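You operate a simulated robot arm through the tools that you are given. There is no shell and no other tool. Be economical: measure what you need, move in short steps, check, and stop when the job is done.

You are at the controls of a simulated robot arm. One attempt, no reset.

## Task
Put the tin labelled "bulbs" from the top of the teal bench on top of the red dustpan and the tin labelled "tape" on the top of the panel cart. Take the strap winder on the top of the teal bench and put it away on the top shelf of the grey shelving. Any order will do. Set down upright: tin, strap winder.

It is judged by the outcome, as a careful person would: the job done as asked, and still so three seconds after it is handed in. It fails if anything else is knocked over, pushed out of place, dropped, spilled or broken.

## Robot
A 7-joint arm with a two-finger parallel gripper on a trunk, on a base that drives. Base frame: it is fixed to the floor where the robot stands at the start and does not move with it; the origin is under the middle of the robot, x ahead of it, y to its left, z up; the surface under the hand at the start is at about z = 900. Units: mm, degrees, N and s.
With the tool pointing down near the work surface it reaches from about 360 to 760 mm from the robot's upright axis, wherever it stands. Its first joint turns from -143.0 to 143.0 degrees. Places, roughly: top of the panel cart [-100, 4100, 900]; top shelf of the grey shelving [2400, 6700, 1200]. Payload 3 kg.
Tool frame: the origin (TCP) lies between the finger pads and is the grasp point; the fingertips stand 30 mm ahead of it; z points along the fingers, y is the line along which they close. Largest opening 94 mm; finger width 28, thickness 10; the body of the gripper, 50 by 96 mm, starts 55 mm behind the TCP.
Orientation is that of the tool frame in the base frame, as [roll, pitch, yaw] about the fixed x, y, z axes, in that order (R = Rz(yaw) Ry(pitch) Rx(roll)). With the fingers straight down and closing along the base's y, the tool's x points along the base's -x, its y along +y and its z along -z.

## Interface
- The arm moves only by the tool jog_arm. Its argument "rows" is a list of rows, each a list of 7 numbers: the shift along the tool's x, y, z in units of 250 mm (1.0 is 250 mm), then the turn, a rotation vector about the tool's x, y, z in units of 120 degrees (1.0 is 120 degrees), then the opening in per cent of the stroke, from 0 (shut) to 100 (fully open). In form: [[tx, ty, tz, wx, wy, wz, gripper], ...]. A call has 1 to 20 rows; each row is the pose to reach, as a shift and turn from the pose commanded when the call began, along the tool's axes at that moment. A call with a number of a shift or a turn outside -1 to 1 is refused whole. Rows are played at 5 a second. More than 50 mm and 8.6 degrees between two rows, or a gripper value outside its range, and nothing of the call is played. Where a pose cannot be reached the arm comes as near as it can. A force on the tool above 40 N (or 10 N above the force at the start of the call, whichever is more), or a blocked arm, ends the call early, and 0.2 s more pass. The fingers move at their own pace (about 45 mm/s each) and stop on an object; they squeeze with about 40 N. The grip force told is the motor's: it shows also when the fingers shut on nothing. Time passes only in rows, and 0.2 s behind the last, so rows that repeat a pose let the fingers close. The reply holds the time, the measured pose of the TCP, the force on the tool along the base axes, the opening and the grip force, in the units named above and with some noise, with the torque about the TCP (base axes, N m) and any sound that the robot's microphone picked up.
- Cameras (640 x 400 px; columns grow to the right, rows downward): "scene" is now at [66.2, 164, 1736.8]; the picture's right is [0.36, -0.93, 0.00], its down [-0.66, -0.26, -0.71] and it looks along [0.66, 0.26, -0.71] (base axes); focal length 285 px, centre (320, 200). "wrist" rides on the gripper at [76, 14, -102] in the tool frame; the picture's right is [-0.18, 0.98, 0.00], its down [-0.75, -0.14, -0.64] and it looks along [-0.63, -0.12, 0.77] (tool axes); focal length 243 px, centre (320, 200). There is no depth. A picture from a camera that has moved, and an enlarged one, comes with that camera's place and axes in the base frame and with its lens. The place of the scene camera against the robot may be out by one fixed shift of up to 25 mm in any direction.
- capture(camera): a new picture of that camera. No time passes.
- raise_lower(by): slides the trunk up (or, below 0, down) by that many mm; the arm and the scene camera ride with it, the base frame stays. It gives what a move gives, with no picture.
- steer(legs): drives the robot by 1 to 6 legs, each [ahead, left, turn to the left] in mm, mm and degrees, along the robot's own axes; the way and the turn of a leg run together, so that a leg with both is an arc; at most 1500 mm and 180 degrees a leg. The arm and the cameras ride along, it lands a little off, and it stops where it bumps. It gives what a move gives.
- head_to(pan, tilt): turns the head with the scene camera to pan (to the left, within 143 degrees either way) and tilt (down, from -29 to 69), counted from straight ahead of the robot. It gives what a move gives.
- inspect(camera, box): a new picture of the part [left, top, right, bottom] of that camera's present view, enlarged. No time passes.
- job_done(): hands the job in; it is judged then, once.

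Work in short steps. Places have to be worked out from the pictures, the camera data and where the tool is seen: move nearer, look again, correct. Check each grasp and each placing, and mend what went wrong. You have 165 turns and 120 pictures in all, those below and enlarged ones among them. Open the gripper and draw the arm clear of the work before you hand the job in, unless the task says otherwise; then end with one line.

The tools are called after ">>>" as a command line: name --pt "numbers of a row" for each row, then --argument value for the rest, lists and objects as JSON in quotes. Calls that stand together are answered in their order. jog_arm: Moves the arm, as the interface text tells. Its arguments: {"type":"object","properties":{"rows":{"type":"array","items":{"type":"array","items":{"type":"number"}}}},"required":["rows"]} The other tools are called the same way: raise_lower (by) slides the trunk up or down; steer (legs) drives the base; head_to (pan, tilt) turns the head that bears the scene camera; capture (camera) takes a picture; inspect (camera, box) takes an enlarged picture of a part of a camera's view; job_done () hands the job in.

At the start:

```text
time_s: 0.0
eef_pos: [461.0, 331.7, 1309.1]
orientation: [-179.9, -0.1, 180.0]
contact_force: [-0.4, 0.7, -0.4]
torque: [0.03, 0.0, 0.01]
width: 94.2
gripper_force: 0.1
trunk travel left (down, up): [-175.0, 215.0]
robot x, y, heading: [-0.0, 1.6, -0.0]
head pan, tilt: [21.2, 44.8]
```

scene: 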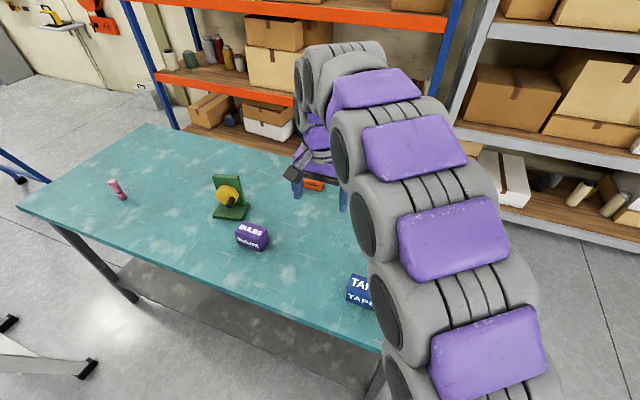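
wrist: 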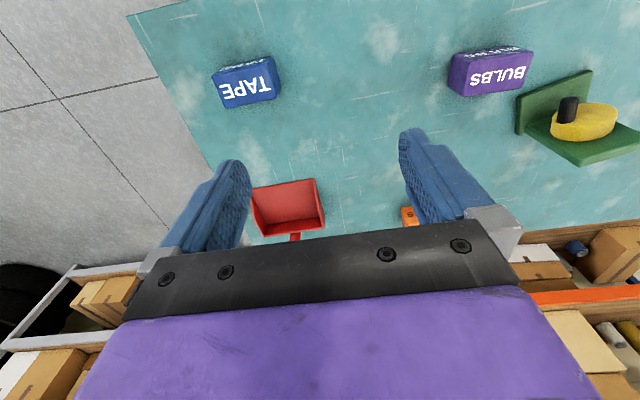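

I start by looking closer at the tins, winder and dustpan from both cameras.

>>> inspect --camera "scene" --box '[180, 150, 400, 320]'

>>> inspect --camera "wrist" --box '[200, 30, 440, 250]'

>>> inspect --camera "wrist" --box '[430, 30, 640, 190]'

```text
2.35 times, centred on (290, 235) of scene
camera zoom: at [66.2, 164.0, 1736.8], right [0.36, -0.93, 0.0], down [-0.66, -0.26, -0.71], along [0.66, 0.26, -0.71], focal length 670 px, centre (391, 118)
```

zoom: 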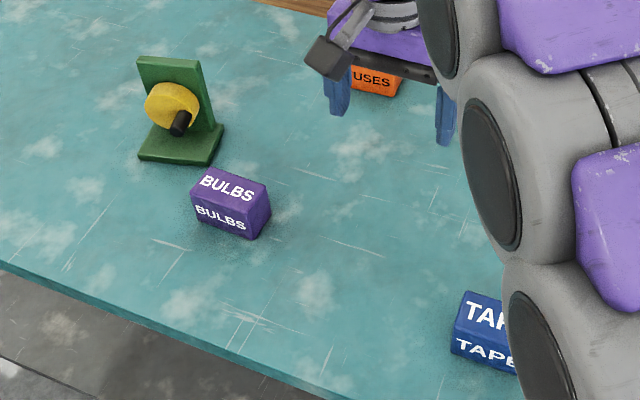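

```text
1.82 times, centred on (320, 140) of wrist
camera zoom: at [385.9, 346.2, 1411.2], right [0.18, 0.98, 0.0], down [0.75, -0.14, 0.64], along [0.63, -0.12, -0.77], focal length 441 px, centre (320, 309)
```

zoom: 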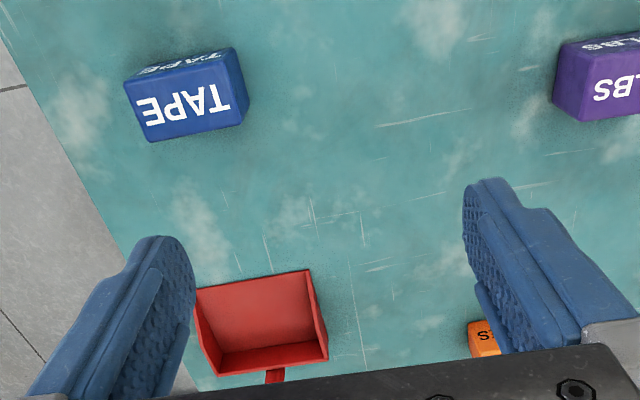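

```text
2.50 times, centred on (535, 110) of wrist
camera zoom: at [385.9, 346.2, 1411.2], right [0.18, 0.98, 0.0], down [0.75, -0.14, 0.64], along [0.63, -0.12, -0.77], focal length 606 px, centre (-218, 425)
```

zoom: 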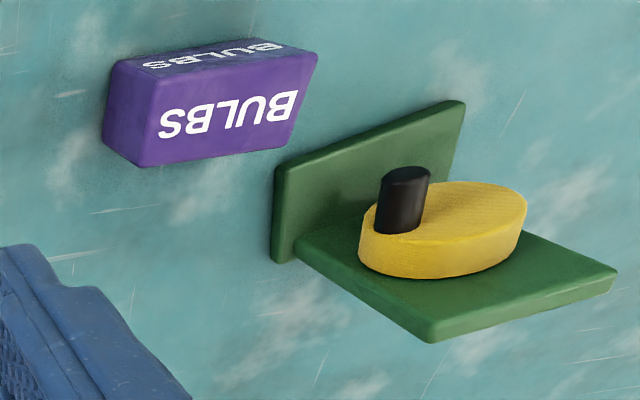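

Bench edge seems at x≈360, right end at y≈20; bulbs ≈[538,618], winder ≈[640,750], tape ≈[477,195], dustpan ≈[805,182]. I need to drive left for the bulbs and winder, so first I look at the surroundings.

>>> head_to --pan 80 --tilt 30

>>> capture --camera "scene"

>>> head_to --pan 0 --tilt 69

>>> capture --camera "scene"

```text
time_s: 1.3
eef_pos: [460.4, 329.9, 1309.8]
orientation: [-180.0, 0.0, 179.9]
contact_force: [0.2, -0.3, 0.3]
torque: [0.0, 0.0, 0.0]
width: 94.0
gripper_force: 0.0
trunk travel left (down, up): [-175.0, 215.0]
robot x, y, heading: [-4.4, -2.2, -0.0]
head pan, tilt: [80.0, 30.0]
```

```text
114 pictures are left
camera scene: at [6.1, 223.6, 1759.1], right [0.98, -0.17, 0.0], down [-0.09, -0.49, -0.86], along [0.15, 0.85, -0.5], focal length 285 px, centre (320, 200)
```

scene: 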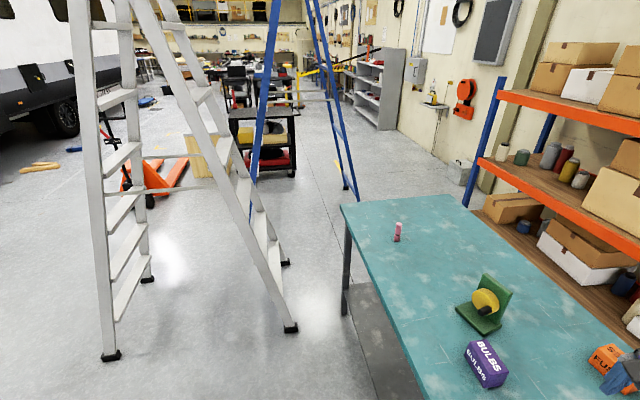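

```text
time_s: 2.8
eef_pos: [460.7, 330.2, 1310.9]
orientation: [-180.0, 0.0, 180.0]
contact_force: [0.5, -0.5, -0.4]
torque: [0.03, 0.01, -0.04]
width: 94.2
gripper_force: 0.0
trunk travel left (down, up): [-175.0, 215.0]
robot x, y, heading: [-1.1, -1.4, -0.0]
head pan, tilt: [0.0, 68.8]
```

```text
113 pictures are left
camera scene: at [46.1, 134.4, 1707.8], right [0.0, -1.0, 0.0], down [-0.93, 0.0, -0.36], along [0.36, 0.0, -0.93], focal length 285 px, centre (320, 200)
```

scene: 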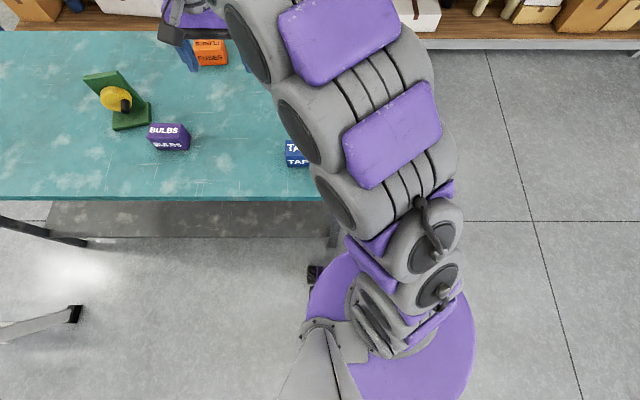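

Room ahead of the base is about 100 mm, and the ladder foot is at about [20,1510]. I drive left 430 and ahead 60 with the arm high.

>>> steer --legs '[[0, 430, 0], [60, 0, 0]]'

>>> capture --camera "wrist"

>>> capture --camera "scene"

```text
time_s: 6.0
eef_pos: [521.8, 768.9, 1307.2]
orientation: [-179.7, -0.1, -179.9]
contact_force: [-0.6, -0.3, -0.5]
torque: [0.02, 0.05, 0.01]
width: 94.0
gripper_force: 0.1
trunk travel left (down, up): [-175.0, 215.0]
robot x, y, heading: [56.6, 431.7, 0.2]
head pan, tilt: [0.0, 68.8]
```

```text
112 pictures are left
camera wrist: at [445.6, 783.6, 1409.1], right [0.18, 0.98, -0.01], down [0.76, -0.14, 0.64], along [0.63, -0.12, -0.77], focal length 243 px, centre (320, 200)
```

wrist: 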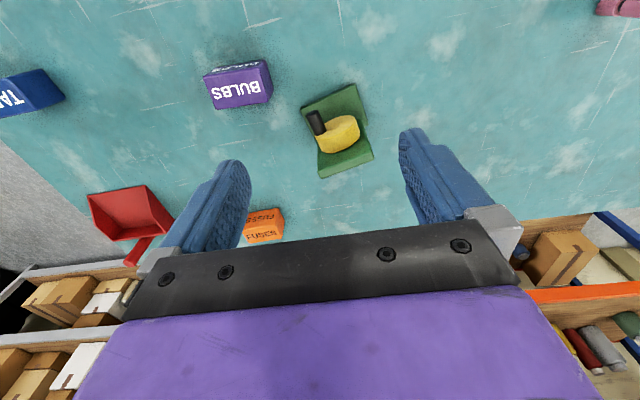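

```text
111 pictures are left
camera scene: at [107.3, 576.7, 1706.8], right [0.0, -1.0, 0.01], down [-0.93, -0.01, -0.36], along [0.36, -0.01, -0.93], focal length 285 px, centre (320, 200)
```

scene: 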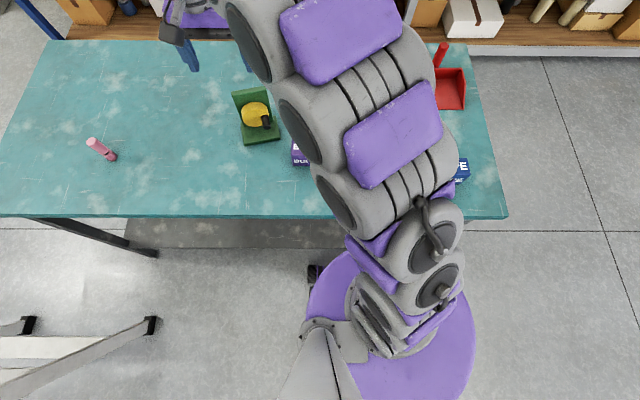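

Bulbs confirmed at ≈[538,619]. I bring the hand closer for a good look at it.

>>> jog_arm --pt "0.081 -0.079 0.125 0 0 0 100" --pt "0.163 -0.159 0.249 0 0 0 100" --pt "0.244 -0.238 0.374 0 0 0 100" --pt "0.325 -0.317 0.499 0 0 0 100" --pt "0.407 -0.397 0.623 0 0 0 100" --pt "0.488 -0.476 0.748 0 0 0 100"

>>> capture --camera "wrist"

```text
time_s: 7.4
eef_pos: [395.7, 638.7, 1123.8]
orientation: [179.8, -0.1, -179.9]
contact_force: [0.7, 0.2, 0.0]
torque: [0.05, 0.01, -0.02]
width: 93.9
gripper_force: 0.0
trunk travel left (down, up): [-175.0, 215.0]
robot x, y, heading: [60.6, 433.4, 0.2]
head pan, tilt: [0.0, 68.8]
```

```text
110 pictures are left
camera wrist: at [319.6, 652.2, 1225.6], right [0.18, 0.98, 0.0], down [0.75, -0.14, 0.64], along [0.63, -0.11, -0.77], focal length 243 px, centre (320, 200)
```

wrist: 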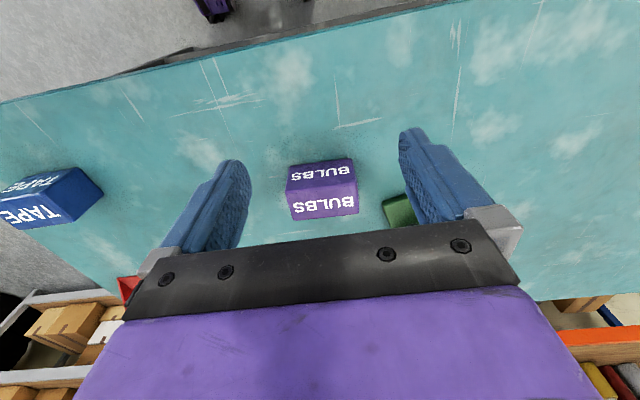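

>>> inspect --camera "wrist" --box '[260, 140, 380, 230]'

```text
4.44 times, centred on (320, 185) of wrist
camera zoom: at [319.6, 652.2, 1225.6], right [0.18, 0.98, 0.0], down [0.75, -0.14, 0.64], along [0.63, -0.11, -0.77], focal length 1078 px, centre (320, 267)
```

zoom: 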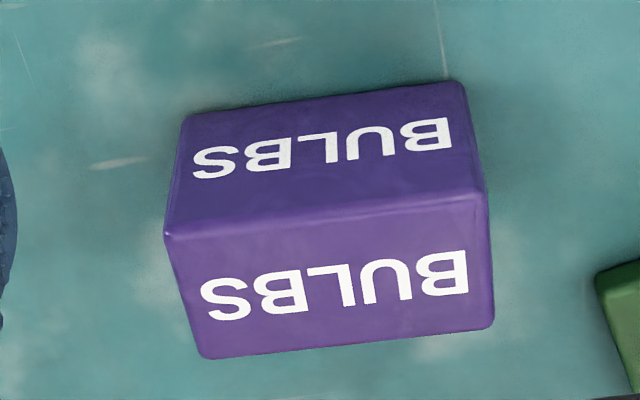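

Tin: centre ≈[537,620], 52 (x) × 95 (y) × 68 high, turned about −2°. I turn the hand 92° and go over it.

>>> jog_arm --pt "-0.047 -0.006 0.021 0 0 0.064 100" --pt "-0.094 -0.013 0.043 0 0 0.128 100" --pt "-0.141 -0.019 0.064 0 0 0.192 100" --pt "-0.188 -0.025 0.085 0 0 0.256 100" --pt "-0.235 -0.032 0.107 0 0 0.32 100" --pt "-0.282 -0.038 0.128 0 0 0.384 100" --pt "-0.329 -0.044 0.149 0 0 0.447 100" --pt "-0.376 -0.051 0.171 0 0 0.511 100" --pt "-0.423 -0.057 0.192 0 0 0.575 100" --pt "-0.47 -0.063 0.213 0 0 0.639 100" --pt "-0.517 -0.07 0.235 0 0 0.703 100" --pt "-0.564 -0.076 0.256 0 0 0.767 100"

>>> capture --camera "wrist"

```text
time_s: 10.0
eef_pos: [538.3, 621.6, 1059.4]
orientation: [-179.9, -0.2, 88.0]
contact_force: [0.2, -0.4, -0.4]
torque: [-0.03, 0.01, 0.01]
width: 94.1
gripper_force: 0.0
trunk travel left (down, up): [-175.0, 215.0]
robot x, y, heading: [57.0, 431.5, 0.2]
head pan, tilt: [0.0, 68.8]
```

```text
108 pictures are left
camera wrist: at [555.5, 695.9, 1161.6], right [0.98, -0.22, 0.0], down [-0.17, -0.75, 0.64], along [-0.14, -0.62, -0.77], focal length 243 px, centre (320, 200)
```

wrist: 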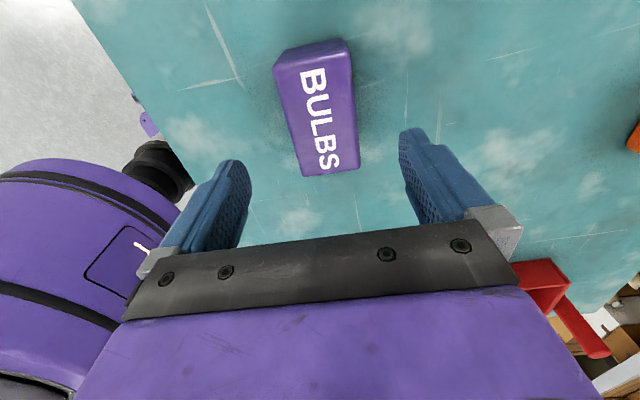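

Aligned well over the tin. I lower to TCP z≈940 and close.

>>> jog_arm --pt "0 0 0.16 0 0 0 100" --pt "0 0 0.32 0 0 0 100" --pt "0 0 0.47 0 0 0 100" --pt "0 0 0.47 0 0 0 100"

>>> capture --camera "wrist"

```text
time_s: 11.0
eef_pos: [537.3, 621.3, 940.5]
orientation: [180.0, -0.2, 88.0]
contact_force: [0.5, -0.3, -0.2]
torque: [-0.02, 0.0, 0.0]
width: 94.1
gripper_force: 0.2
trunk travel left (down, up): [-175.0, 215.0]
robot x, y, heading: [59.5, 430.3, 0.1]
head pan, tilt: [0.0, 68.8]
```

```text
107 pictures are left
camera wrist: at [553.4, 697.0, 1043.5], right [0.98, -0.22, 0.0], down [-0.17, -0.75, 0.64], along [-0.14, -0.62, -0.77], focal length 243 px, centre (320, 200)
```

wrist: 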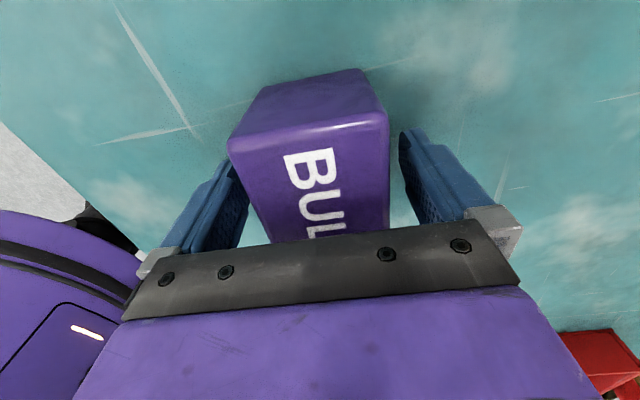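

Tin between the pads; close.

>>> jog_arm --pt "0 0 0 0 0 0 40" --pt "0 0 0 0 0 0 20" --pt "0 0 0 0 0 0 0" --pt "0 0 0 0 0 0 0" --pt "0 0 0 0 0 0 0"

>>> jog_arm --pt "0 0 -0.1 0 0 0 0" --pt "0 0 -0.25 0 0 0 0" --pt "0 0 -0.4 0 0 0 0" --pt "0 0 -0.55 0 0 0 0" --pt "0 0 -0.7 0 0 0 0"

>>> capture --camera "wrist"

```text
time_s: 12.2
eef_pos: [536.4, 621.5, 941.9]
orientation: [-179.9, -0.2, 88.1]
contact_force: [1.1, 0.6, 1.6]
torque: [0.04, -0.02, -0.01]
width: 62.3
gripper_force: 40.4
trunk travel left (down, up): [-175.0, 215.0]
robot x, y, heading: [59.1, 429.8, 0.0]
head pan, tilt: [0.0, 68.8]
```

```text
time_s: 13.4
eef_pos: [536.4, 622.9, 1117.2]
orientation: [-179.9, -0.2, 88.1]
contact_force: [0.9, 0.5, -1.6]
torque: [0.06, 0.01, 0.01]
width: 62.0
gripper_force: 39.6
trunk travel left (down, up): [-175.0, 215.0]
robot x, y, heading: [59.3, 430.9, 0.1]
head pan, tilt: [0.0, 68.8]
```

```text
106 pictures are left
camera wrist: at [553.0, 697.6, 1219.0], right [0.98, -0.22, 0.0], down [-0.17, -0.75, 0.64], along [-0.14, -0.62, -0.77], focal length 243 px, centre (320, 200)
```

wrist: 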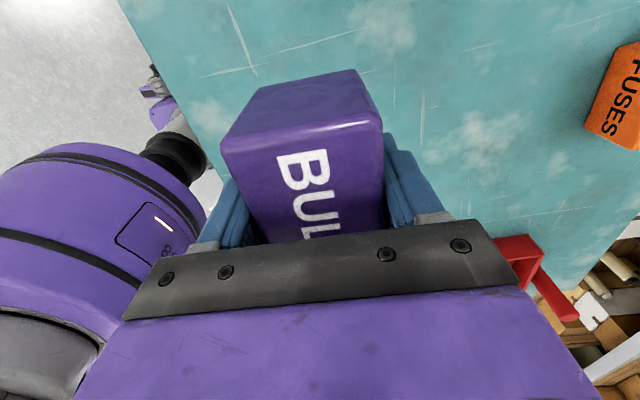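

Held. I drive right by 250 and slightly ahead so that the dustpan comes within reach.

>>> steer --legs '[[0, -250, 0], [30, 0, 0]]'

>>> capture --camera "wrist"

>>> capture --camera "scene"

```text
time_s: 15.7
eef_pos: [570.3, 350.7, 1117.1]
orientation: [-179.8, -0.8, 87.7]
contact_force: [0.3, 0.1, -2.1]
torque: [0.04, 0.1, 0.02]
width: 62.0
gripper_force: 40.3
trunk travel left (down, up): [-175.0, 215.0]
robot x, y, heading: [88.3, 175.5, -0.1]
head pan, tilt: [0.0, 68.8]
```

```text
105 pictures are left
camera wrist: at [587.3, 424.3, 1220.5], right [0.97, -0.22, -0.01], down [-0.17, -0.76, 0.63], along [-0.15, -0.61, -0.78], focal length 243 px, centre (320, 200)
```

wrist: 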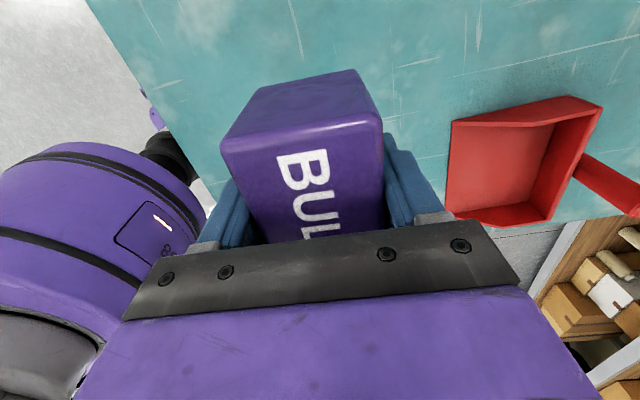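

```text
104 pictures are left
camera scene: at [138.1, 292.2, 1709.1], right [0.0, -1.0, -0.01], down [-0.93, 0.0, -0.36], along [0.36, 0.01, -0.93], focal length 285 px, centre (320, 200)
```

scene: 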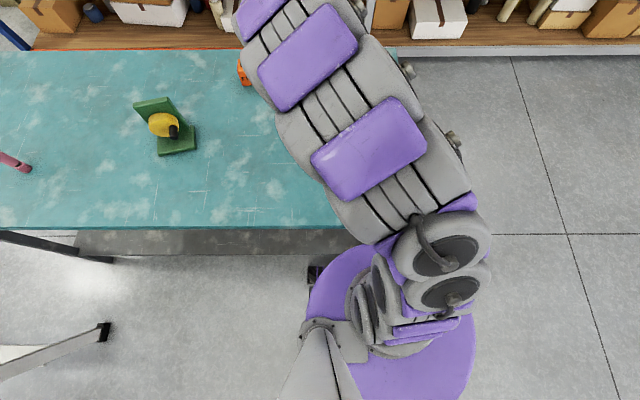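

>>> inspect --camera "wrist" --box '[430, 80, 640, 240]'

```text
2.50 times, centred on (535, 160) of wrist
camera zoom: at [587.3, 424.3, 1220.5], right [0.97, -0.22, -0.01], down [-0.17, -0.76, 0.63], along [-0.15, -0.61, -0.78], focal length 606 px, centre (-218, 300)
```

zoom: 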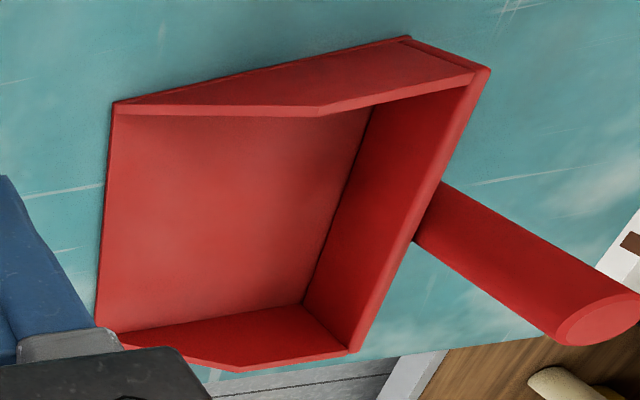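

Dustpan tray spans x≈732–862, y≈100–266, floor about bench level. I move the tin over [790,183], staying high, and level the tool.

>>> jog_arm --pt "-0.106 0.151 0 0.001 0 -0.005 0" --pt "-0.212 0.302 0 0.002 0 -0.01 0" --pt "-0.318 0.453 0 0.003 0 -0.015 0" --pt "-0.424 0.604 0 0.004 0 -0.02 0" --pt "-0.53 0.755 0 0.005 0 -0.025 0" --pt "-0.636 0.906 0 0.0067 0 -0.03 0" --pt "-0.636 0.906 0 0.0067 0 -0.03 0"

>>> capture --camera "wrist"

>>> capture --camera "scene"

```text
time_s: 17.3
eef_pos: [786.9, 187.1, 1116.8]
orientation: [-179.2, -0.5, 91.2]
contact_force: [0.1, -0.2, -2.3]
torque: [0.01, -0.04, -0.01]
width: 62.1
gripper_force: 39.5
trunk travel left (down, up): [-175.0, 215.0]
robot x, y, heading: [87.7, 175.0, 0.1]
head pan, tilt: [0.0, 68.8]
```

```text
102 pictures are left
camera wrist: at [800.5, 262.6, 1218.8], right [0.99, -0.16, -0.01], down [-0.12, -0.76, 0.64], along [-0.11, -0.63, -0.77], focal length 243 px, centre (320, 200)
```

wrist: 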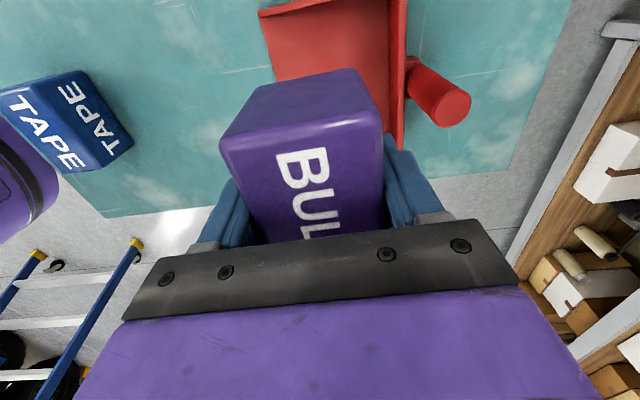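

```text
101 pictures are left
camera scene: at [136.6, 299.9, 1708.5], right [0.0, -1.0, 0.0], down [-0.93, 0.0, -0.36], along [0.36, 0.0, -0.93], focal length 285 px, centre (320, 200)
```

scene: 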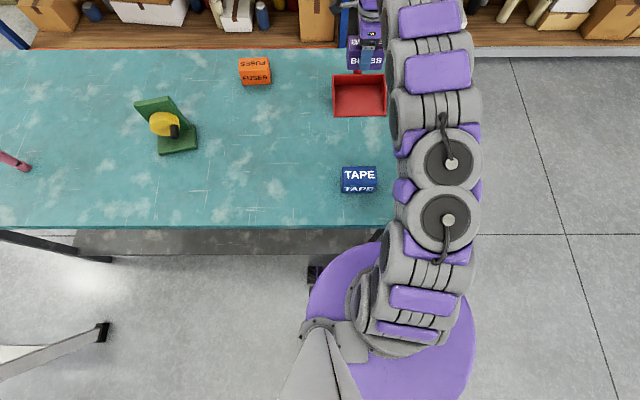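

Scene and wrist agree; the tin is over the tray with about 25 mm to spare on each x side. I lower it most of the way.

>>> jog_arm --pt "-0.016 0.004 0.15 -0.0067 -0.004 0 0" --pt "-0.016 0.004 0.3 -0.0067 -0.004 0 0" --pt "-0.016 0.004 0.45 -0.0067 -0.004 0 0" --pt "-0.016 0.004 0.6 -0.0067 -0.004 0 0" --pt "-0.016 0.004 0.6 -0.0067 -0.004 0 0"

>>> capture --camera "wrist"

>>> inspect --camera "scene" --box '[290, 20, 430, 130]'

```text
time_s: 18.5
eef_pos: [785.1, 189.6, 966.2]
orientation: [179.9, 0.0, 91.4]
contact_force: [0.6, 0.0, -1.9]
torque: [0.02, 0.0, 0.0]
width: 61.9
gripper_force: 40.2
trunk travel left (down, up): [-175.0, 215.0]
robot x, y, heading: [87.3, 171.5, -0.2]
head pan, tilt: [0.0, 68.8]
```

```text
100 pictures are left
camera wrist: at [797.3, 267.7, 1067.6], right [0.99, -0.16, 0.0], down [-0.12, -0.76, 0.64], along [-0.1, -0.63, -0.77], focal length 243 px, centre (320, 200)
```

wrist: 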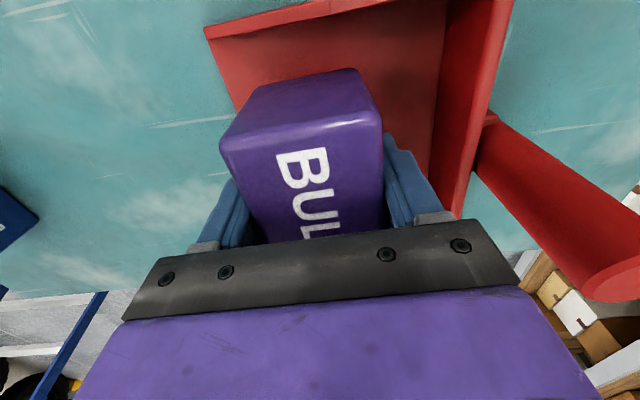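

```text
3.64 times, centred on (360, 75) of scene
camera zoom: at [137.7, 306.8, 1708.0], right [0.0, -1.0, 0.0], down [-0.93, 0.0, -0.36], along [0.36, 0.0, -0.93], focal length 1036 px, centre (174, 654)
```

zoom: 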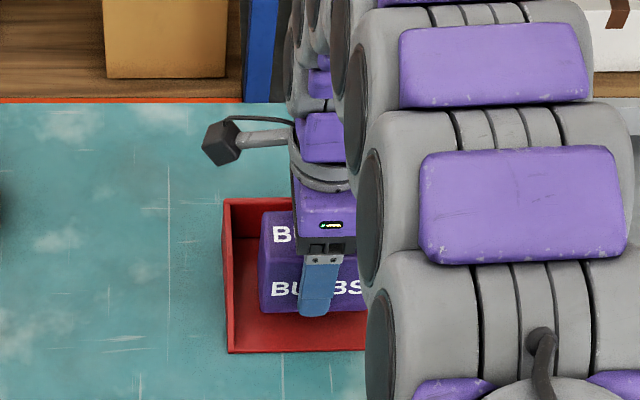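

Slight centring (−8 in y, +7 in x), then down to just touch.

>>> jog_arm --pt "-0.032 0.028 0 0 0 0 0" --pt "-0.032 0.028 0.05 0 0 0 0" --pt "-0.032 0.028 0.08 0 0 0 0" --pt "-0.032 0.028 0.092 0 0 0 0" --pt "-0.032 0.028 0.092 0 0 0 0"

```text
time_s: 19.7
eef_pos: [793.2, 180.5, 945.2]
orientation: [179.7, 0.1, 91.3]
contact_force: [0.5, 0.1, 23.2]
torque: [0.79, 0.4, 0.0]
width: 61.9
gripper_force: 40.0
trunk travel left (down, up): [-175.0, 215.0]
robot x, y, heading: [90.9, 176.4, 0.2]
head pan, tilt: [0.0, 68.8]
```

Touching the tray floor. I open part way (about 76 mm) and lift out.

>>> jog_arm --pt "0 0 -0.006 0 0 0 70" --pt "0 0 -0.006 0 0 0 80" --pt "0 0 -0.006 0 0 0 80" --pt "0 0 -0.1 0 0 0 80" --pt "0 0 -0.25 0 0 0 80" --pt "0 0 -0.4 0 0 0 80" --pt "0 0 -0.6 0 0 0 80" --pt "0 0 -0.8 0 0 0 80"

>>> capture --camera "wrist"

>>> capture --camera "scene"

```text
time_s: 21.5
eef_pos: [791.7, 181.7, 1147.0]
orientation: [-179.9, 0.1, 91.3]
contact_force: [-0.4, 0.4, 0.2]
torque: [0.0, 0.0, 0.0]
width: 75.1
gripper_force: 0.0
trunk travel left (down, up): [-175.0, 215.0]
robot x, y, heading: [90.6, 173.9, -0.1]
head pan, tilt: [0.0, 68.8]
```

```text
98 pictures are left
camera wrist: at [803.6, 259.0, 1248.1], right [0.99, -0.16, 0.0], down [-0.12, -0.76, 0.64], along [-0.1, -0.63, -0.77], focal length 243 px, centre (320, 200)
```

wrist: 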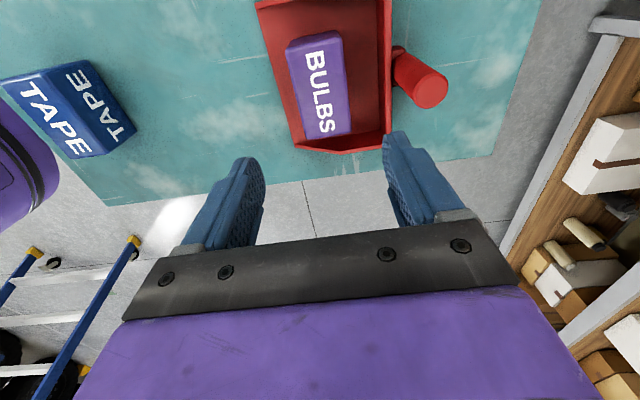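

```text
97 pictures are left
camera scene: at [136.7, 306.4, 1708.1], right [0.0, -1.0, 0.0], down [-0.93, 0.0, -0.36], along [0.36, 0.0, -0.93], focal length 285 px, centre (320, 200)
```

scene: 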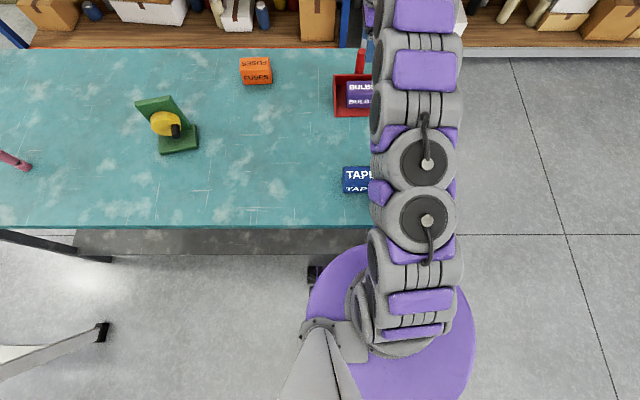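

Bulbs stands upright in the dustpan. I back off a little, then move the hand near the tape tin.

>>> steer --legs '[[-70, 0, 0]]'

>>> jog_arm --pt "0.062 -0.16 0.038 0 0 0 100" --pt "0.125 -0.32 0.076 0 0 0 100" --pt "0.187 -0.48 0.114 0 0 0 100" --pt "0.249 -0.64 0.152 0 0 0 100" --pt "0.312 -0.8 0.19 0 0 0 100" --pt "0.374 -0.96 0.228 0 0 0 100"

>>> capture --camera "wrist"

```text
time_s: 22.5
eef_pos: [719.9, 183.8, 1147.2]
orientation: [179.9, 0.1, 91.3]
contact_force: [0.7, -0.3, 0.5]
torque: [-0.02, -0.01, 0.01]
width: 75.4
gripper_force: 0.1
trunk travel left (down, up): [-175.0, 215.0]
robot x, y, heading: [21.2, 176.7, -0.3]
head pan, tilt: [0.0, 68.8]
```

```text
time_s: 23.9
eef_pos: [475.4, 269.2, 1089.8]
orientation: [179.7, 0.3, 91.2]
contact_force: [-0.1, 0.2, 0.1]
torque: [-0.01, 0.0, 0.0]
width: 94.2
gripper_force: 0.0
trunk travel left (down, up): [-175.0, 215.0]
robot x, y, heading: [18.6, 175.2, -0.1]
head pan, tilt: [0.0, 68.8]
```

```text
96 pictures are left
camera wrist: at [487.1, 347.0, 1191.5], right [0.99, -0.16, 0.01], down [-0.13, -0.75, 0.64], along [-0.1, -0.64, -0.77], focal length 243 px, centre (320, 200)
```

wrist: 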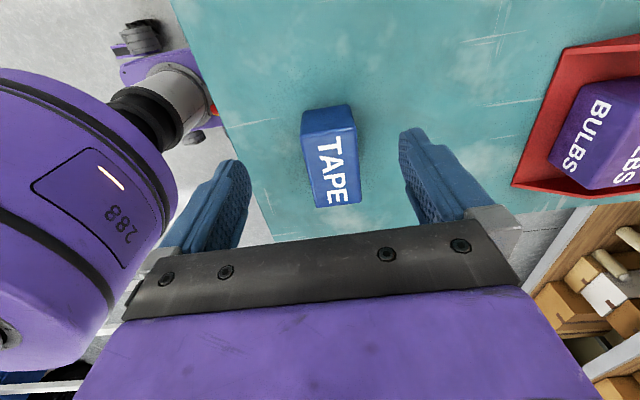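

Tape: centre ≈[479,199], yaw ≈88.5°. I go over and down onto it.

>>> jog_arm --pt "-0.14 0.006 0 0 0 0.011 100" --pt "-0.28 0.012 0 0 0 0.0225 100" --pt "-0.28 0.012 0.15 0 0 0.0225 100" --pt "-0.28 0.012 0.28 0 0 0.0225 100" --pt "-0.28 0.012 0.28 0 0 0.0225 100"

>>> capture --camera "wrist"

```text
time_s: 25.1
eef_pos: [480.2, 200.8, 1019.5]
orientation: [179.9, 0.1, 88.6]
contact_force: [0.1, 0.6, -0.1]
torque: [0.0, -0.02, -0.01]
width: 93.9
gripper_force: 0.1
trunk travel left (down, up): [-175.0, 215.0]
robot x, y, heading: [21.1, 171.9, -0.0]
head pan, tilt: [0.0, 68.8]
```

```text
95 pictures are left
camera wrist: at [496.1, 276.7, 1121.6], right [0.98, -0.21, 0.0], down [-0.16, -0.75, 0.64], along [-0.13, -0.63, -0.77], focal length 243 px, centre (320, 200)
```

wrist: 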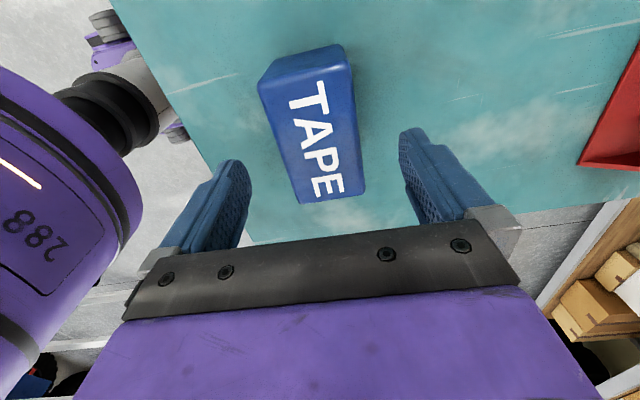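

Well centred. Down the last 78 mm and close.

>>> jog_arm --pt "0 0 0.15 0 0 0 100" --pt "0 0 0.31 0 0 0 100" --pt "0 0 0.31 0 0 0 40" --pt "0 0 0.31 0 0 0 0" --pt "0 0 0.31 0 0 0 0" --pt "0 0 0.31 0 0 0 0" --pt "0 0 0.31 0 0 0 0"

>>> jog_arm --pt "0 0 -0.1 0 0 0 0" --pt "0 0 -0.25 0 0 0 0" --pt "0 0 -0.4 0 0 0 0" --pt "0 0 -0.55 0 0 0 0" --pt "0 0 -0.7 0 0 0 0"

>>> capture --camera "wrist"

```text
time_s: 26.7
eef_pos: [481.6, 200.5, 943.1]
orientation: [179.7, 0.1, 88.7]
contact_force: [-1.0, 0.0, 0.8]
torque: [0.13, 0.1, 0.01]
width: 62.0
gripper_force: 40.5
trunk travel left (down, up): [-175.0, 215.0]
robot x, y, heading: [17.8, 175.4, -0.2]
head pan, tilt: [0.0, 68.8]
```

```text
time_s: 27.9
eef_pos: [478.1, 200.3, 1117.0]
orientation: [179.9, 0.1, 88.6]
contact_force: [-0.1, -0.9, -1.8]
torque: [0.02, 0.02, 0.01]
width: 61.7
gripper_force: 40.3
trunk travel left (down, up): [-175.0, 215.0]
robot x, y, heading: [18.7, 176.1, -0.0]
head pan, tilt: [0.0, 68.8]
```

```text
94 pictures are left
camera wrist: at [494.7, 276.0, 1218.4], right [0.98, -0.21, 0.0], down [-0.16, -0.75, 0.64], along [-0.13, -0.63, -0.77], focal length 243 px, centre (320, 200)
```

wrist: 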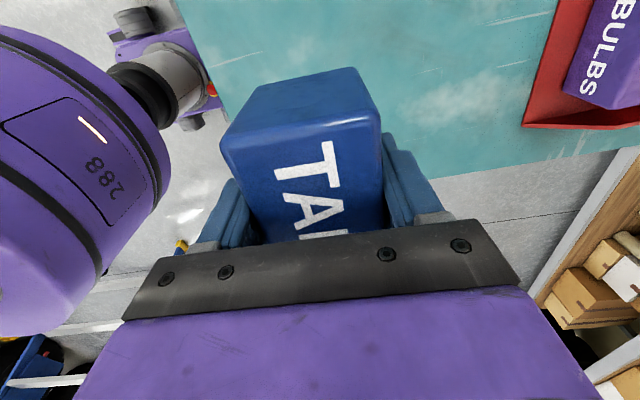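

Tape held. Before driving I look at the route to the cart.

>>> head_to --pan 85 --tilt 18

>>> capture --camera "scene"

>>> head_to --pan 130 --tilt 25

>>> capture --camera "scene"

```text
time_s: 29.5
eef_pos: [478.6, 200.6, 1116.2]
orientation: [179.8, 0.1, 88.6]
contact_force: [0.5, -0.3, -1.8]
torque: [0.01, 0.01, 0.02]
width: 62.1
gripper_force: 39.9
trunk travel left (down, up): [-175.0, 215.0]
robot x, y, heading: [20.3, 175.7, -0.3]
head pan, tilt: [85.0, 18.0]
```

```text
93 pictures are left
camera scene: at [18.1, 400.2, 1778.8], right [1.0, -0.09, 0.0], down [-0.03, -0.31, -0.95], along [0.08, 0.95, -0.31], focal length 285 px, centre (320, 200)
```

scene: 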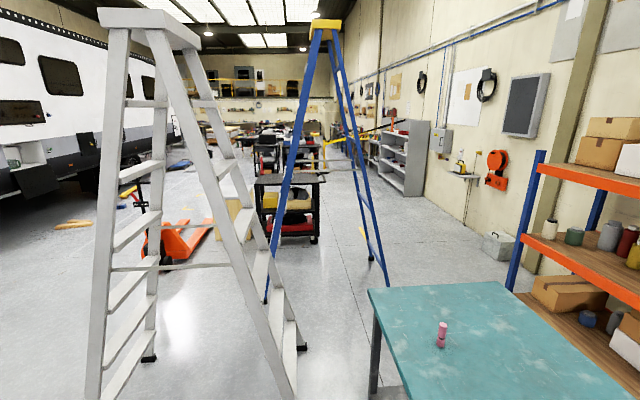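

```text
time_s: 30.6
eef_pos: [481.0, 200.8, 1115.6]
orientation: [179.8, 0.1, 88.6]
contact_force: [-0.6, -0.8, -1.9]
torque: [0.02, 0.05, 0.04]
width: 61.6
gripper_force: 40.1
trunk travel left (down, up): [-175.0, 215.0]
robot x, y, heading: [20.8, 174.8, -0.1]
head pan, tilt: [130.0, 25.0]
```

```text
92 pictures are left
camera scene: at [-49.4, 377.9, 1767.6], right [0.77, 0.64, 0.0], down [0.27, -0.33, -0.91], along [-0.58, 0.7, -0.42], focal length 285 px, centre (320, 200)
```

scene: 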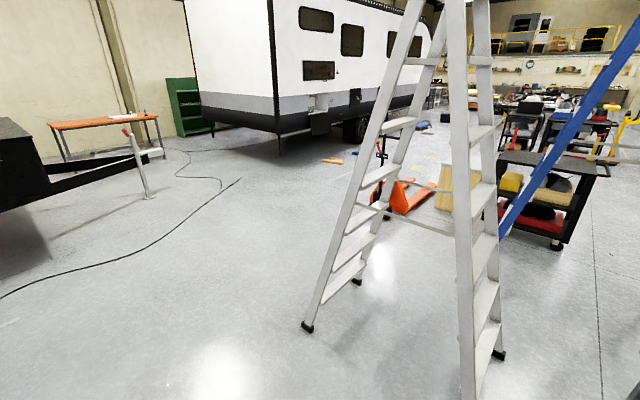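

Route: back to x≈−1680 (left of the white ladder, feet at x≈−1130), along +y to ≈2700, then ahead. White ladder occupies y 1510–2190, blue ladder x≥−303, y 2770–3390. I drive the first part.

>>> steer --legs '[[-1500, 0, 0], [-220, 0, 0], [0, 1500, 0], [0, 950, 0]]'

>>> head_to --pan 35 --tilt 30

>>> capture --camera "scene"

```text
time_s: 51.0
eef_pos: [-1169.3, 2693.1, 1116.7]
orientation: [179.8, 0.0, 86.9]
contact_force: [0.1, -0.3, -3.1]
torque: [0.02, 0.01, -0.01]
width: 61.9
gripper_force: 40.2
trunk travel left (down, up): [-175.0, 215.0]
robot x, y, heading: [-1631.6, 2682.4, -1.6]
head pan, tilt: [130.0, 25.0]
```

```text
time_s: 52.8
eef_pos: [-1171.0, 2692.0, 1116.2]
orientation: [179.8, 0.1, 86.9]
contact_force: [-0.1, 0.9, -2.6]
torque: [0.0, -0.01, 0.01]
width: 61.9
gripper_force: 39.5
trunk travel left (down, up): [-175.0, 215.0]
robot x, y, heading: [-1630.6, 2684.8, -1.9]
head pan, tilt: [35.0, 30.0]
```

```text
91 pictures are left
camera scene: at [-1559.9, 2865.4, 1759.4], right [0.55, -0.84, 0.0], down [-0.42, -0.27, -0.86], along [0.72, 0.47, -0.5], focal length 285 px, centre (320, 200)
```

scene: 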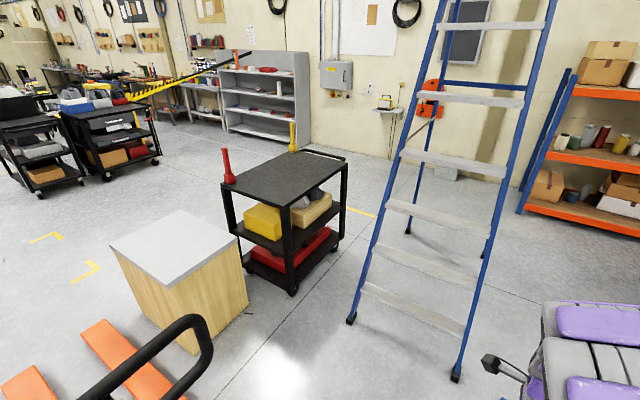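

The panel cart's top spans x≈−480..300, y≈3800..4290. I drive ahead past the white ladder, then left to about [−830,3470] and turn toward the cart.

>>> steer --legs '[[770, 0, 1.8], [0, 810, 0], [0, 0, 45]]'

>>> head_to --pan 10 --tilt 50

>>> capture --camera "scene"

>>> capture --camera "wrist"

```text
time_s: 63.0
eef_pos: [-530.4, 3815.5, 1116.7]
orientation: [179.7, 0.1, 133.8]
contact_force: [0.1, 0.9, -2.4]
torque: [-0.01, 0.02, -0.01]
width: 61.9
gripper_force: 40.1
trunk travel left (down, up): [-175.0, 215.0]
robot x, y, heading: [-836.4, 3474.7, 45.0]
head pan, tilt: [35.0, 30.0]
```

```text
time_s: 63.9
eef_pos: [-529.4, 3814.6, 1116.8]
orientation: [179.7, 0.0, 133.8]
contact_force: [0.2, -0.5, -1.9]
torque: [0.02, -0.01, -0.01]
width: 62.0
gripper_force: 39.9
trunk travel left (down, up): [-175.0, 215.0]
robot x, y, heading: [-836.3, 3472.0, 45.0]
head pan, tilt: [10.0, 50.0]
```

```text
90 pictures are left
camera scene: at [-894.4, 3607.2, 1730.0], right [0.82, -0.57, 0.0], down [-0.44, -0.63, -0.64], along [0.37, 0.53, -0.77], focal length 285 px, centre (320, 200)
```

scene: 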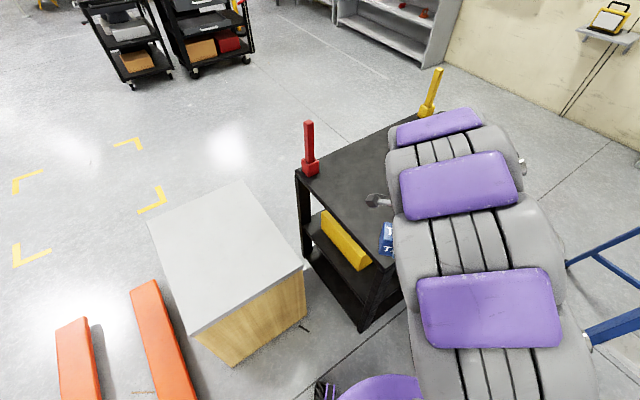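

```text
89 pictures are left
camera wrist: at [-573.0, 3879.1, 1218.9], right [0.84, 0.55, 0.0], down [0.42, -0.64, 0.64], along [0.35, -0.54, -0.77], focal length 243 px, centre (320, 200)
```

wrist: 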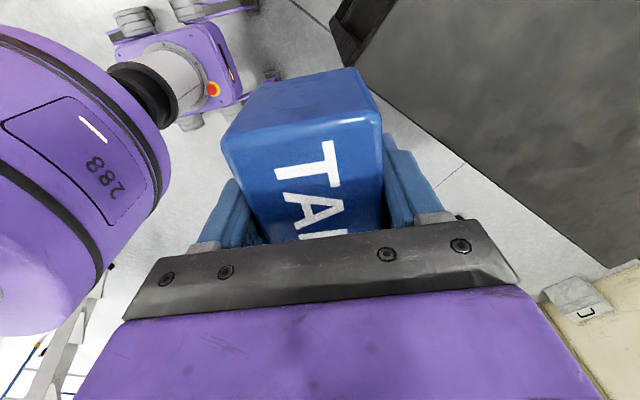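

A grey wrench lies on the cart top near [−325,4060]; I must keep clear of it. I move the hand over the left side, still high, to see the top.

>>> jog_arm --pt "0.076 0.147 0 0 0 0 0" --pt "0.153 0.293 0 0 0 0 0" --pt "0.229 0.44 0 0 0 0 0" --pt "0.305 0.587 0 0 0 0 0" --pt "0.382 0.733 0 0 0 0 0" --pt "0.458 0.88 0 0 0 0 0"

>>> capture --camera "wrist"

>>> capture --camera "scene"

```text
time_s: 65.3
eef_pos: [-448.0, 4052.4, 1119.0]
orientation: [179.7, 0.2, 133.7]
contact_force: [0.6, 0.5, -1.5]
torque: [0.01, 0.0, -0.03]
width: 62.1
gripper_force: 39.9
trunk travel left (down, up): [-175.0, 215.0]
robot x, y, heading: [-837.1, 3476.1, 45.1]
head pan, tilt: [10.0, 50.0]
```

```text
88 pictures are left
camera wrist: at [-491.2, 4116.8, 1219.9], right [0.84, 0.55, 0.01], down [0.41, -0.64, 0.64], along [0.35, -0.54, -0.77], focal length 243 px, centre (320, 200)
```

wrist: 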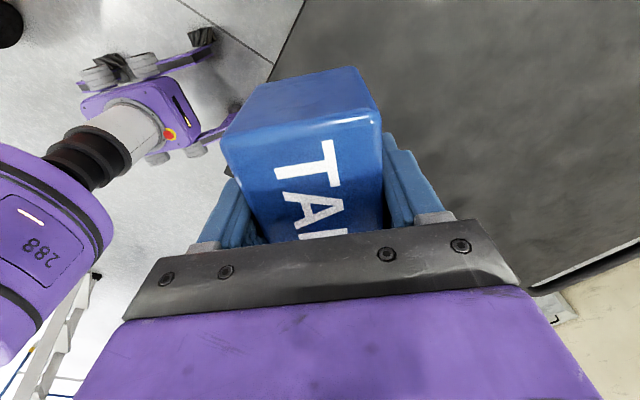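

```text
87 pictures are left
camera scene: at [-892.3, 3611.7, 1729.6], right [0.82, -0.57, 0.0], down [-0.44, -0.63, -0.64], along [0.37, 0.52, -0.77], focal length 285 px, centre (320, 200)
```

scene: 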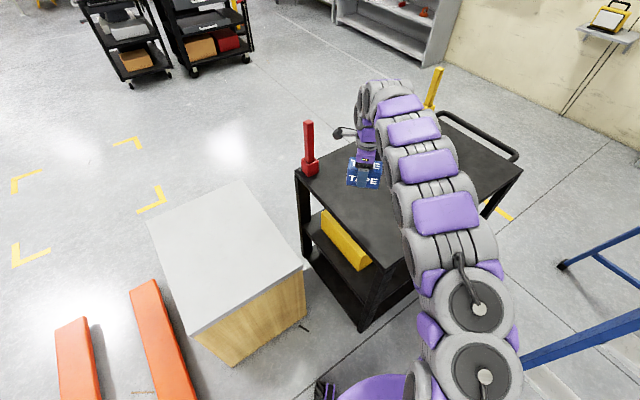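

The "wrench" was only the gripper's own bracket; the cart top is clear. I go to [−340,3970] and lower to just above.

>>> jog_arm --pt "-0.18 0.028 0 0 0 0 0" --pt "-0.36 0.056 0 0 0 0 0" --pt "-0.536 0.085 0 0 0 0 0" --pt "-0.536 0.085 0.15 0 0 0 0" --pt "-0.536 0.085 0.3 0 0 0 0" --pt "-0.536 0.085 0.45 0 0 0 0" --pt "-0.536 0.085 0.56 0 0 0 0" --pt "-0.536 0.085 0.56 0 0 0 0"

>>> capture --camera "wrist"

>>> inspect --camera "scene" --box '[280, 110, 440, 270]'

```text
time_s: 67.1
eef_pos: [-341.0, 3967.2, 978.1]
orientation: [179.7, 0.0, 133.9]
contact_force: [-0.4, -1.1, -2.0]
torque: [0.01, 0.0, -0.04]
width: 61.9
gripper_force: 40.3
trunk travel left (down, up): [-175.0, 215.0]
robot x, y, heading: [-835.1, 3470.0, 45.0]
head pan, tilt: [10.0, 50.0]
```

```text
86 pictures are left
camera wrist: at [-384.6, 4033.1, 1080.2], right [0.84, 0.55, 0.0], down [0.42, -0.64, 0.64], along [0.35, -0.54, -0.77], focal length 243 px, centre (320, 200)
```

wrist: 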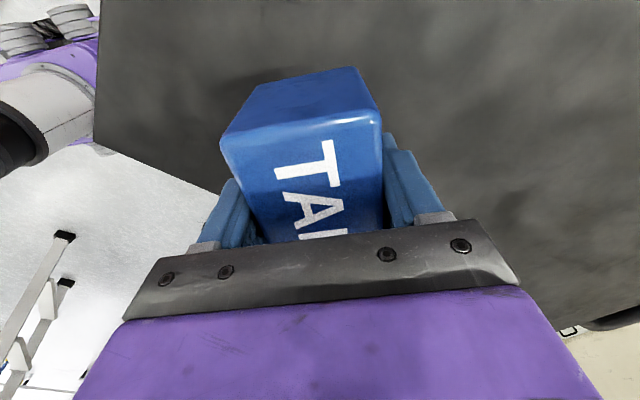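

```text
2.50 times, centred on (360, 190) of scene
camera zoom: at [-892.1, 3608.0, 1730.0], right [0.82, -0.57, 0.0], down [-0.44, -0.63, -0.64], along [0.37, 0.53, -0.77], focal length 712 px, centre (220, 225)
```

zoom: 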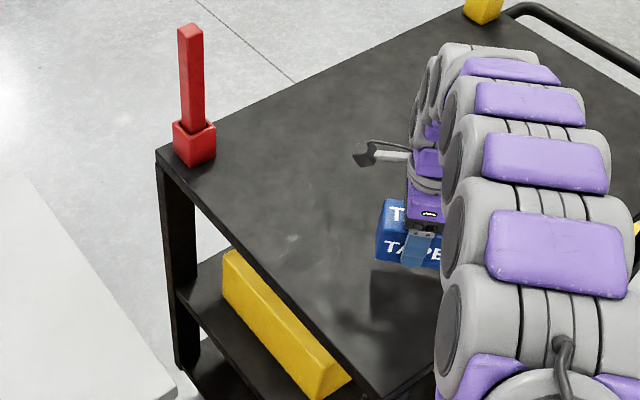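

Clear surface below. Down gently until contact.

>>> jog_arm --pt "0 0 0.06 0 0 0 0" --pt "0 0 0.1 0 0 0 0" --pt "0 0 0.12 0 0 0 0" --pt "0 0 0.132 0 0 0 0" --pt "0 0 0.132 0 0 0 0"

```text
time_s: 68.3
eef_pos: [-342.9, 3968.5, 945.8]
orientation: [179.7, 0.0, 133.8]
contact_force: [-0.5, -0.2, -2.2]
torque: [0.01, -0.03, 0.0]
width: 61.9
gripper_force: 40.3
trunk travel left (down, up): [-175.0, 215.0]
robot x, y, heading: [-836.5, 3472.2, 45.2]
head pan, tilt: [10.0, 50.0]
```

No contact yet; a bit lower in small steps.

>>> jog_arm --pt "0 0 0.012 0 0 0 0" --pt "0 0 0.02 0 0 0 0" --pt "0 0 0.02 0 0 0 0"

```text
time_s: 69.1
eef_pos: [-340.9, 3968.2, 940.7]
orientation: [179.7, 0.0, 133.8]
contact_force: [0.5, -0.5, -2.5]
torque: [0.0, -0.01, -0.02]
width: 62.1
gripper_force: 39.8
trunk travel left (down, up): [-175.0, 215.0]
robot x, y, heading: [-835.0, 3474.6, 45.0]
head pan, tilt: [10.0, 50.0]
```

>>> inspect --camera "wrist" --box '[180, 40, 460, 220]'

>>> jog_arm --pt "0 0 0.01 0 0 0 0" --pt "0 0 0.02 0 0 0 0" --pt "0 0 0.03 0 0 0 0" --pt "0 0 0.03 0 0 0 0"

```text
2.22 times, centred on (320, 130) of wrist
camera zoom: at [-384.1, 4032.3, 1041.9], right [0.84, 0.55, 0.0], down [0.42, -0.64, 0.64], along [0.35, -0.54, -0.77], focal length 539 px, centre (320, 356)
```

zoom: 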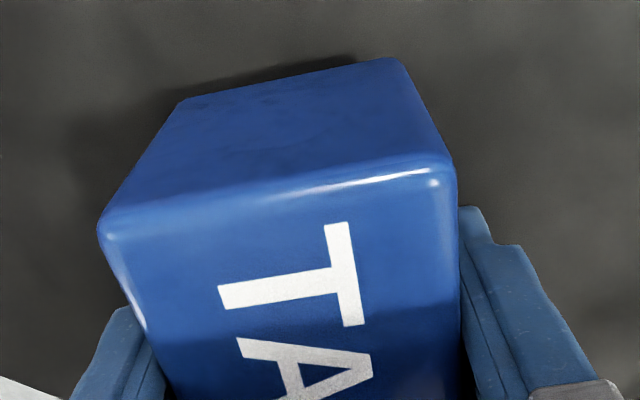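

```text
time_s: 70.1
eef_pos: [-341.5, 3968.1, 932.8]
orientation: [179.7, -0.1, 133.8]
contact_force: [0.1, -0.2, -2.1]
torque: [0.0, 0.01, 0.01]
width: 61.9
gripper_force: 40.0
trunk travel left (down, up): [-175.0, 215.0]
robot x, y, heading: [-835.0, 3472.0, 45.1]
head pan, tilt: [10.0, 50.0]
```

Still free; the shadow shows a small gap. Lower further in small steps.

>>> jog_arm --pt "0 0 0.012 0 0 0 0" --pt "0 0 0.024 0 0 0 0" --pt "0 0 0.036 0 0 0 0" --pt "0 0 0.048 0 0 0 0"

>>> inspect --camera "wrist" --box '[180, 40, 460, 220]'

```text
time_s: 71.1
eef_pos: [-340.5, 3966.9, 922.8]
orientation: [179.5, 0.1, 133.8]
contact_force: [-0.8, -2.6, 17.0]
torque: [-0.99, -0.02, -0.06]
width: 62.2
gripper_force: 40.3
trunk travel left (down, up): [-175.0, 215.0]
robot x, y, heading: [-837.1, 3474.7, 45.1]
head pan, tilt: [10.0, 50.0]
```

```text
2.22 times, centred on (320, 130) of wrist
camera zoom: at [-384.6, 4031.6, 1024.9], right [0.84, 0.55, 0.01], down [0.41, -0.65, 0.64], along [0.36, -0.53, -0.77], focal length 539 px, centre (320, 356)
```

zoom: 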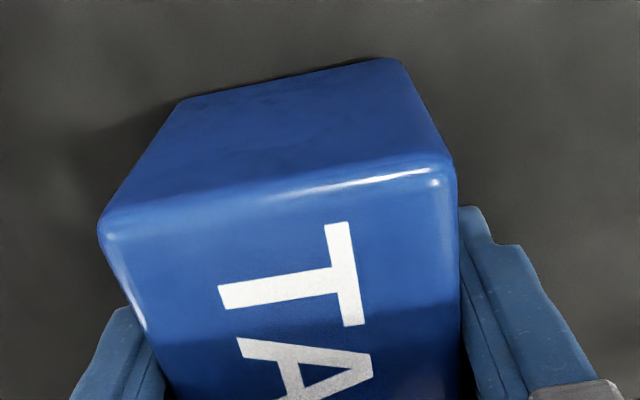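

Contact at 17 N. Release and lift clear.

>>> jog_arm --pt "0 0 -0.004 0 0 0 70" --pt "0 0 -0.004 0 0 0 90" --pt "0 0 -0.004 0 0 0 100" --pt "0 0 -0.1 0 0 0 100" --pt "0 0 -0.25 0 0 0 100" --pt "0 0 -0.4 0 0 0 100" --pt "0 0 -0.6 0 0 0 100" --pt "0 0 -0.8 0 0 0 100"

>>> capture --camera "wrist"

```text
time_s: 72.9
eef_pos: [-341.7, 3965.1, 1120.5]
orientation: [179.6, 0.0, 133.9]
contact_force: [-0.6, 0.1, 1.0]
torque: [-0.01, -0.03, 0.0]
width: 94.1
gripper_force: 0.1
trunk travel left (down, up): [-175.0, 215.0]
robot x, y, heading: [-839.1, 3472.1, 44.9]
head pan, tilt: [10.0, 50.0]
```

```text
82 pictures are left
camera wrist: at [-384.6, 4030.1, 1222.3], right [0.84, 0.55, 0.01], down [0.42, -0.64, 0.64], along [0.35, -0.53, -0.77], focal length 243 px, centre (320, 200)
```

wrist: 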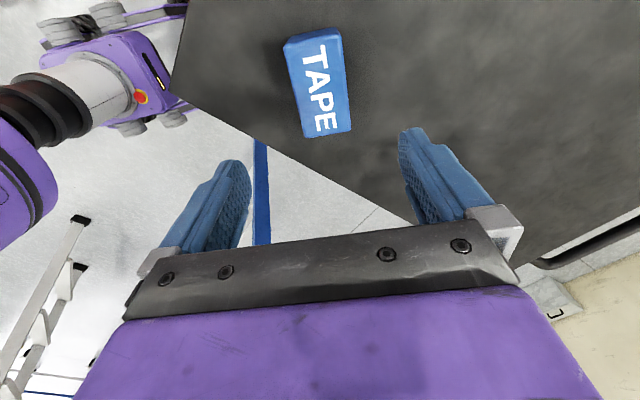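

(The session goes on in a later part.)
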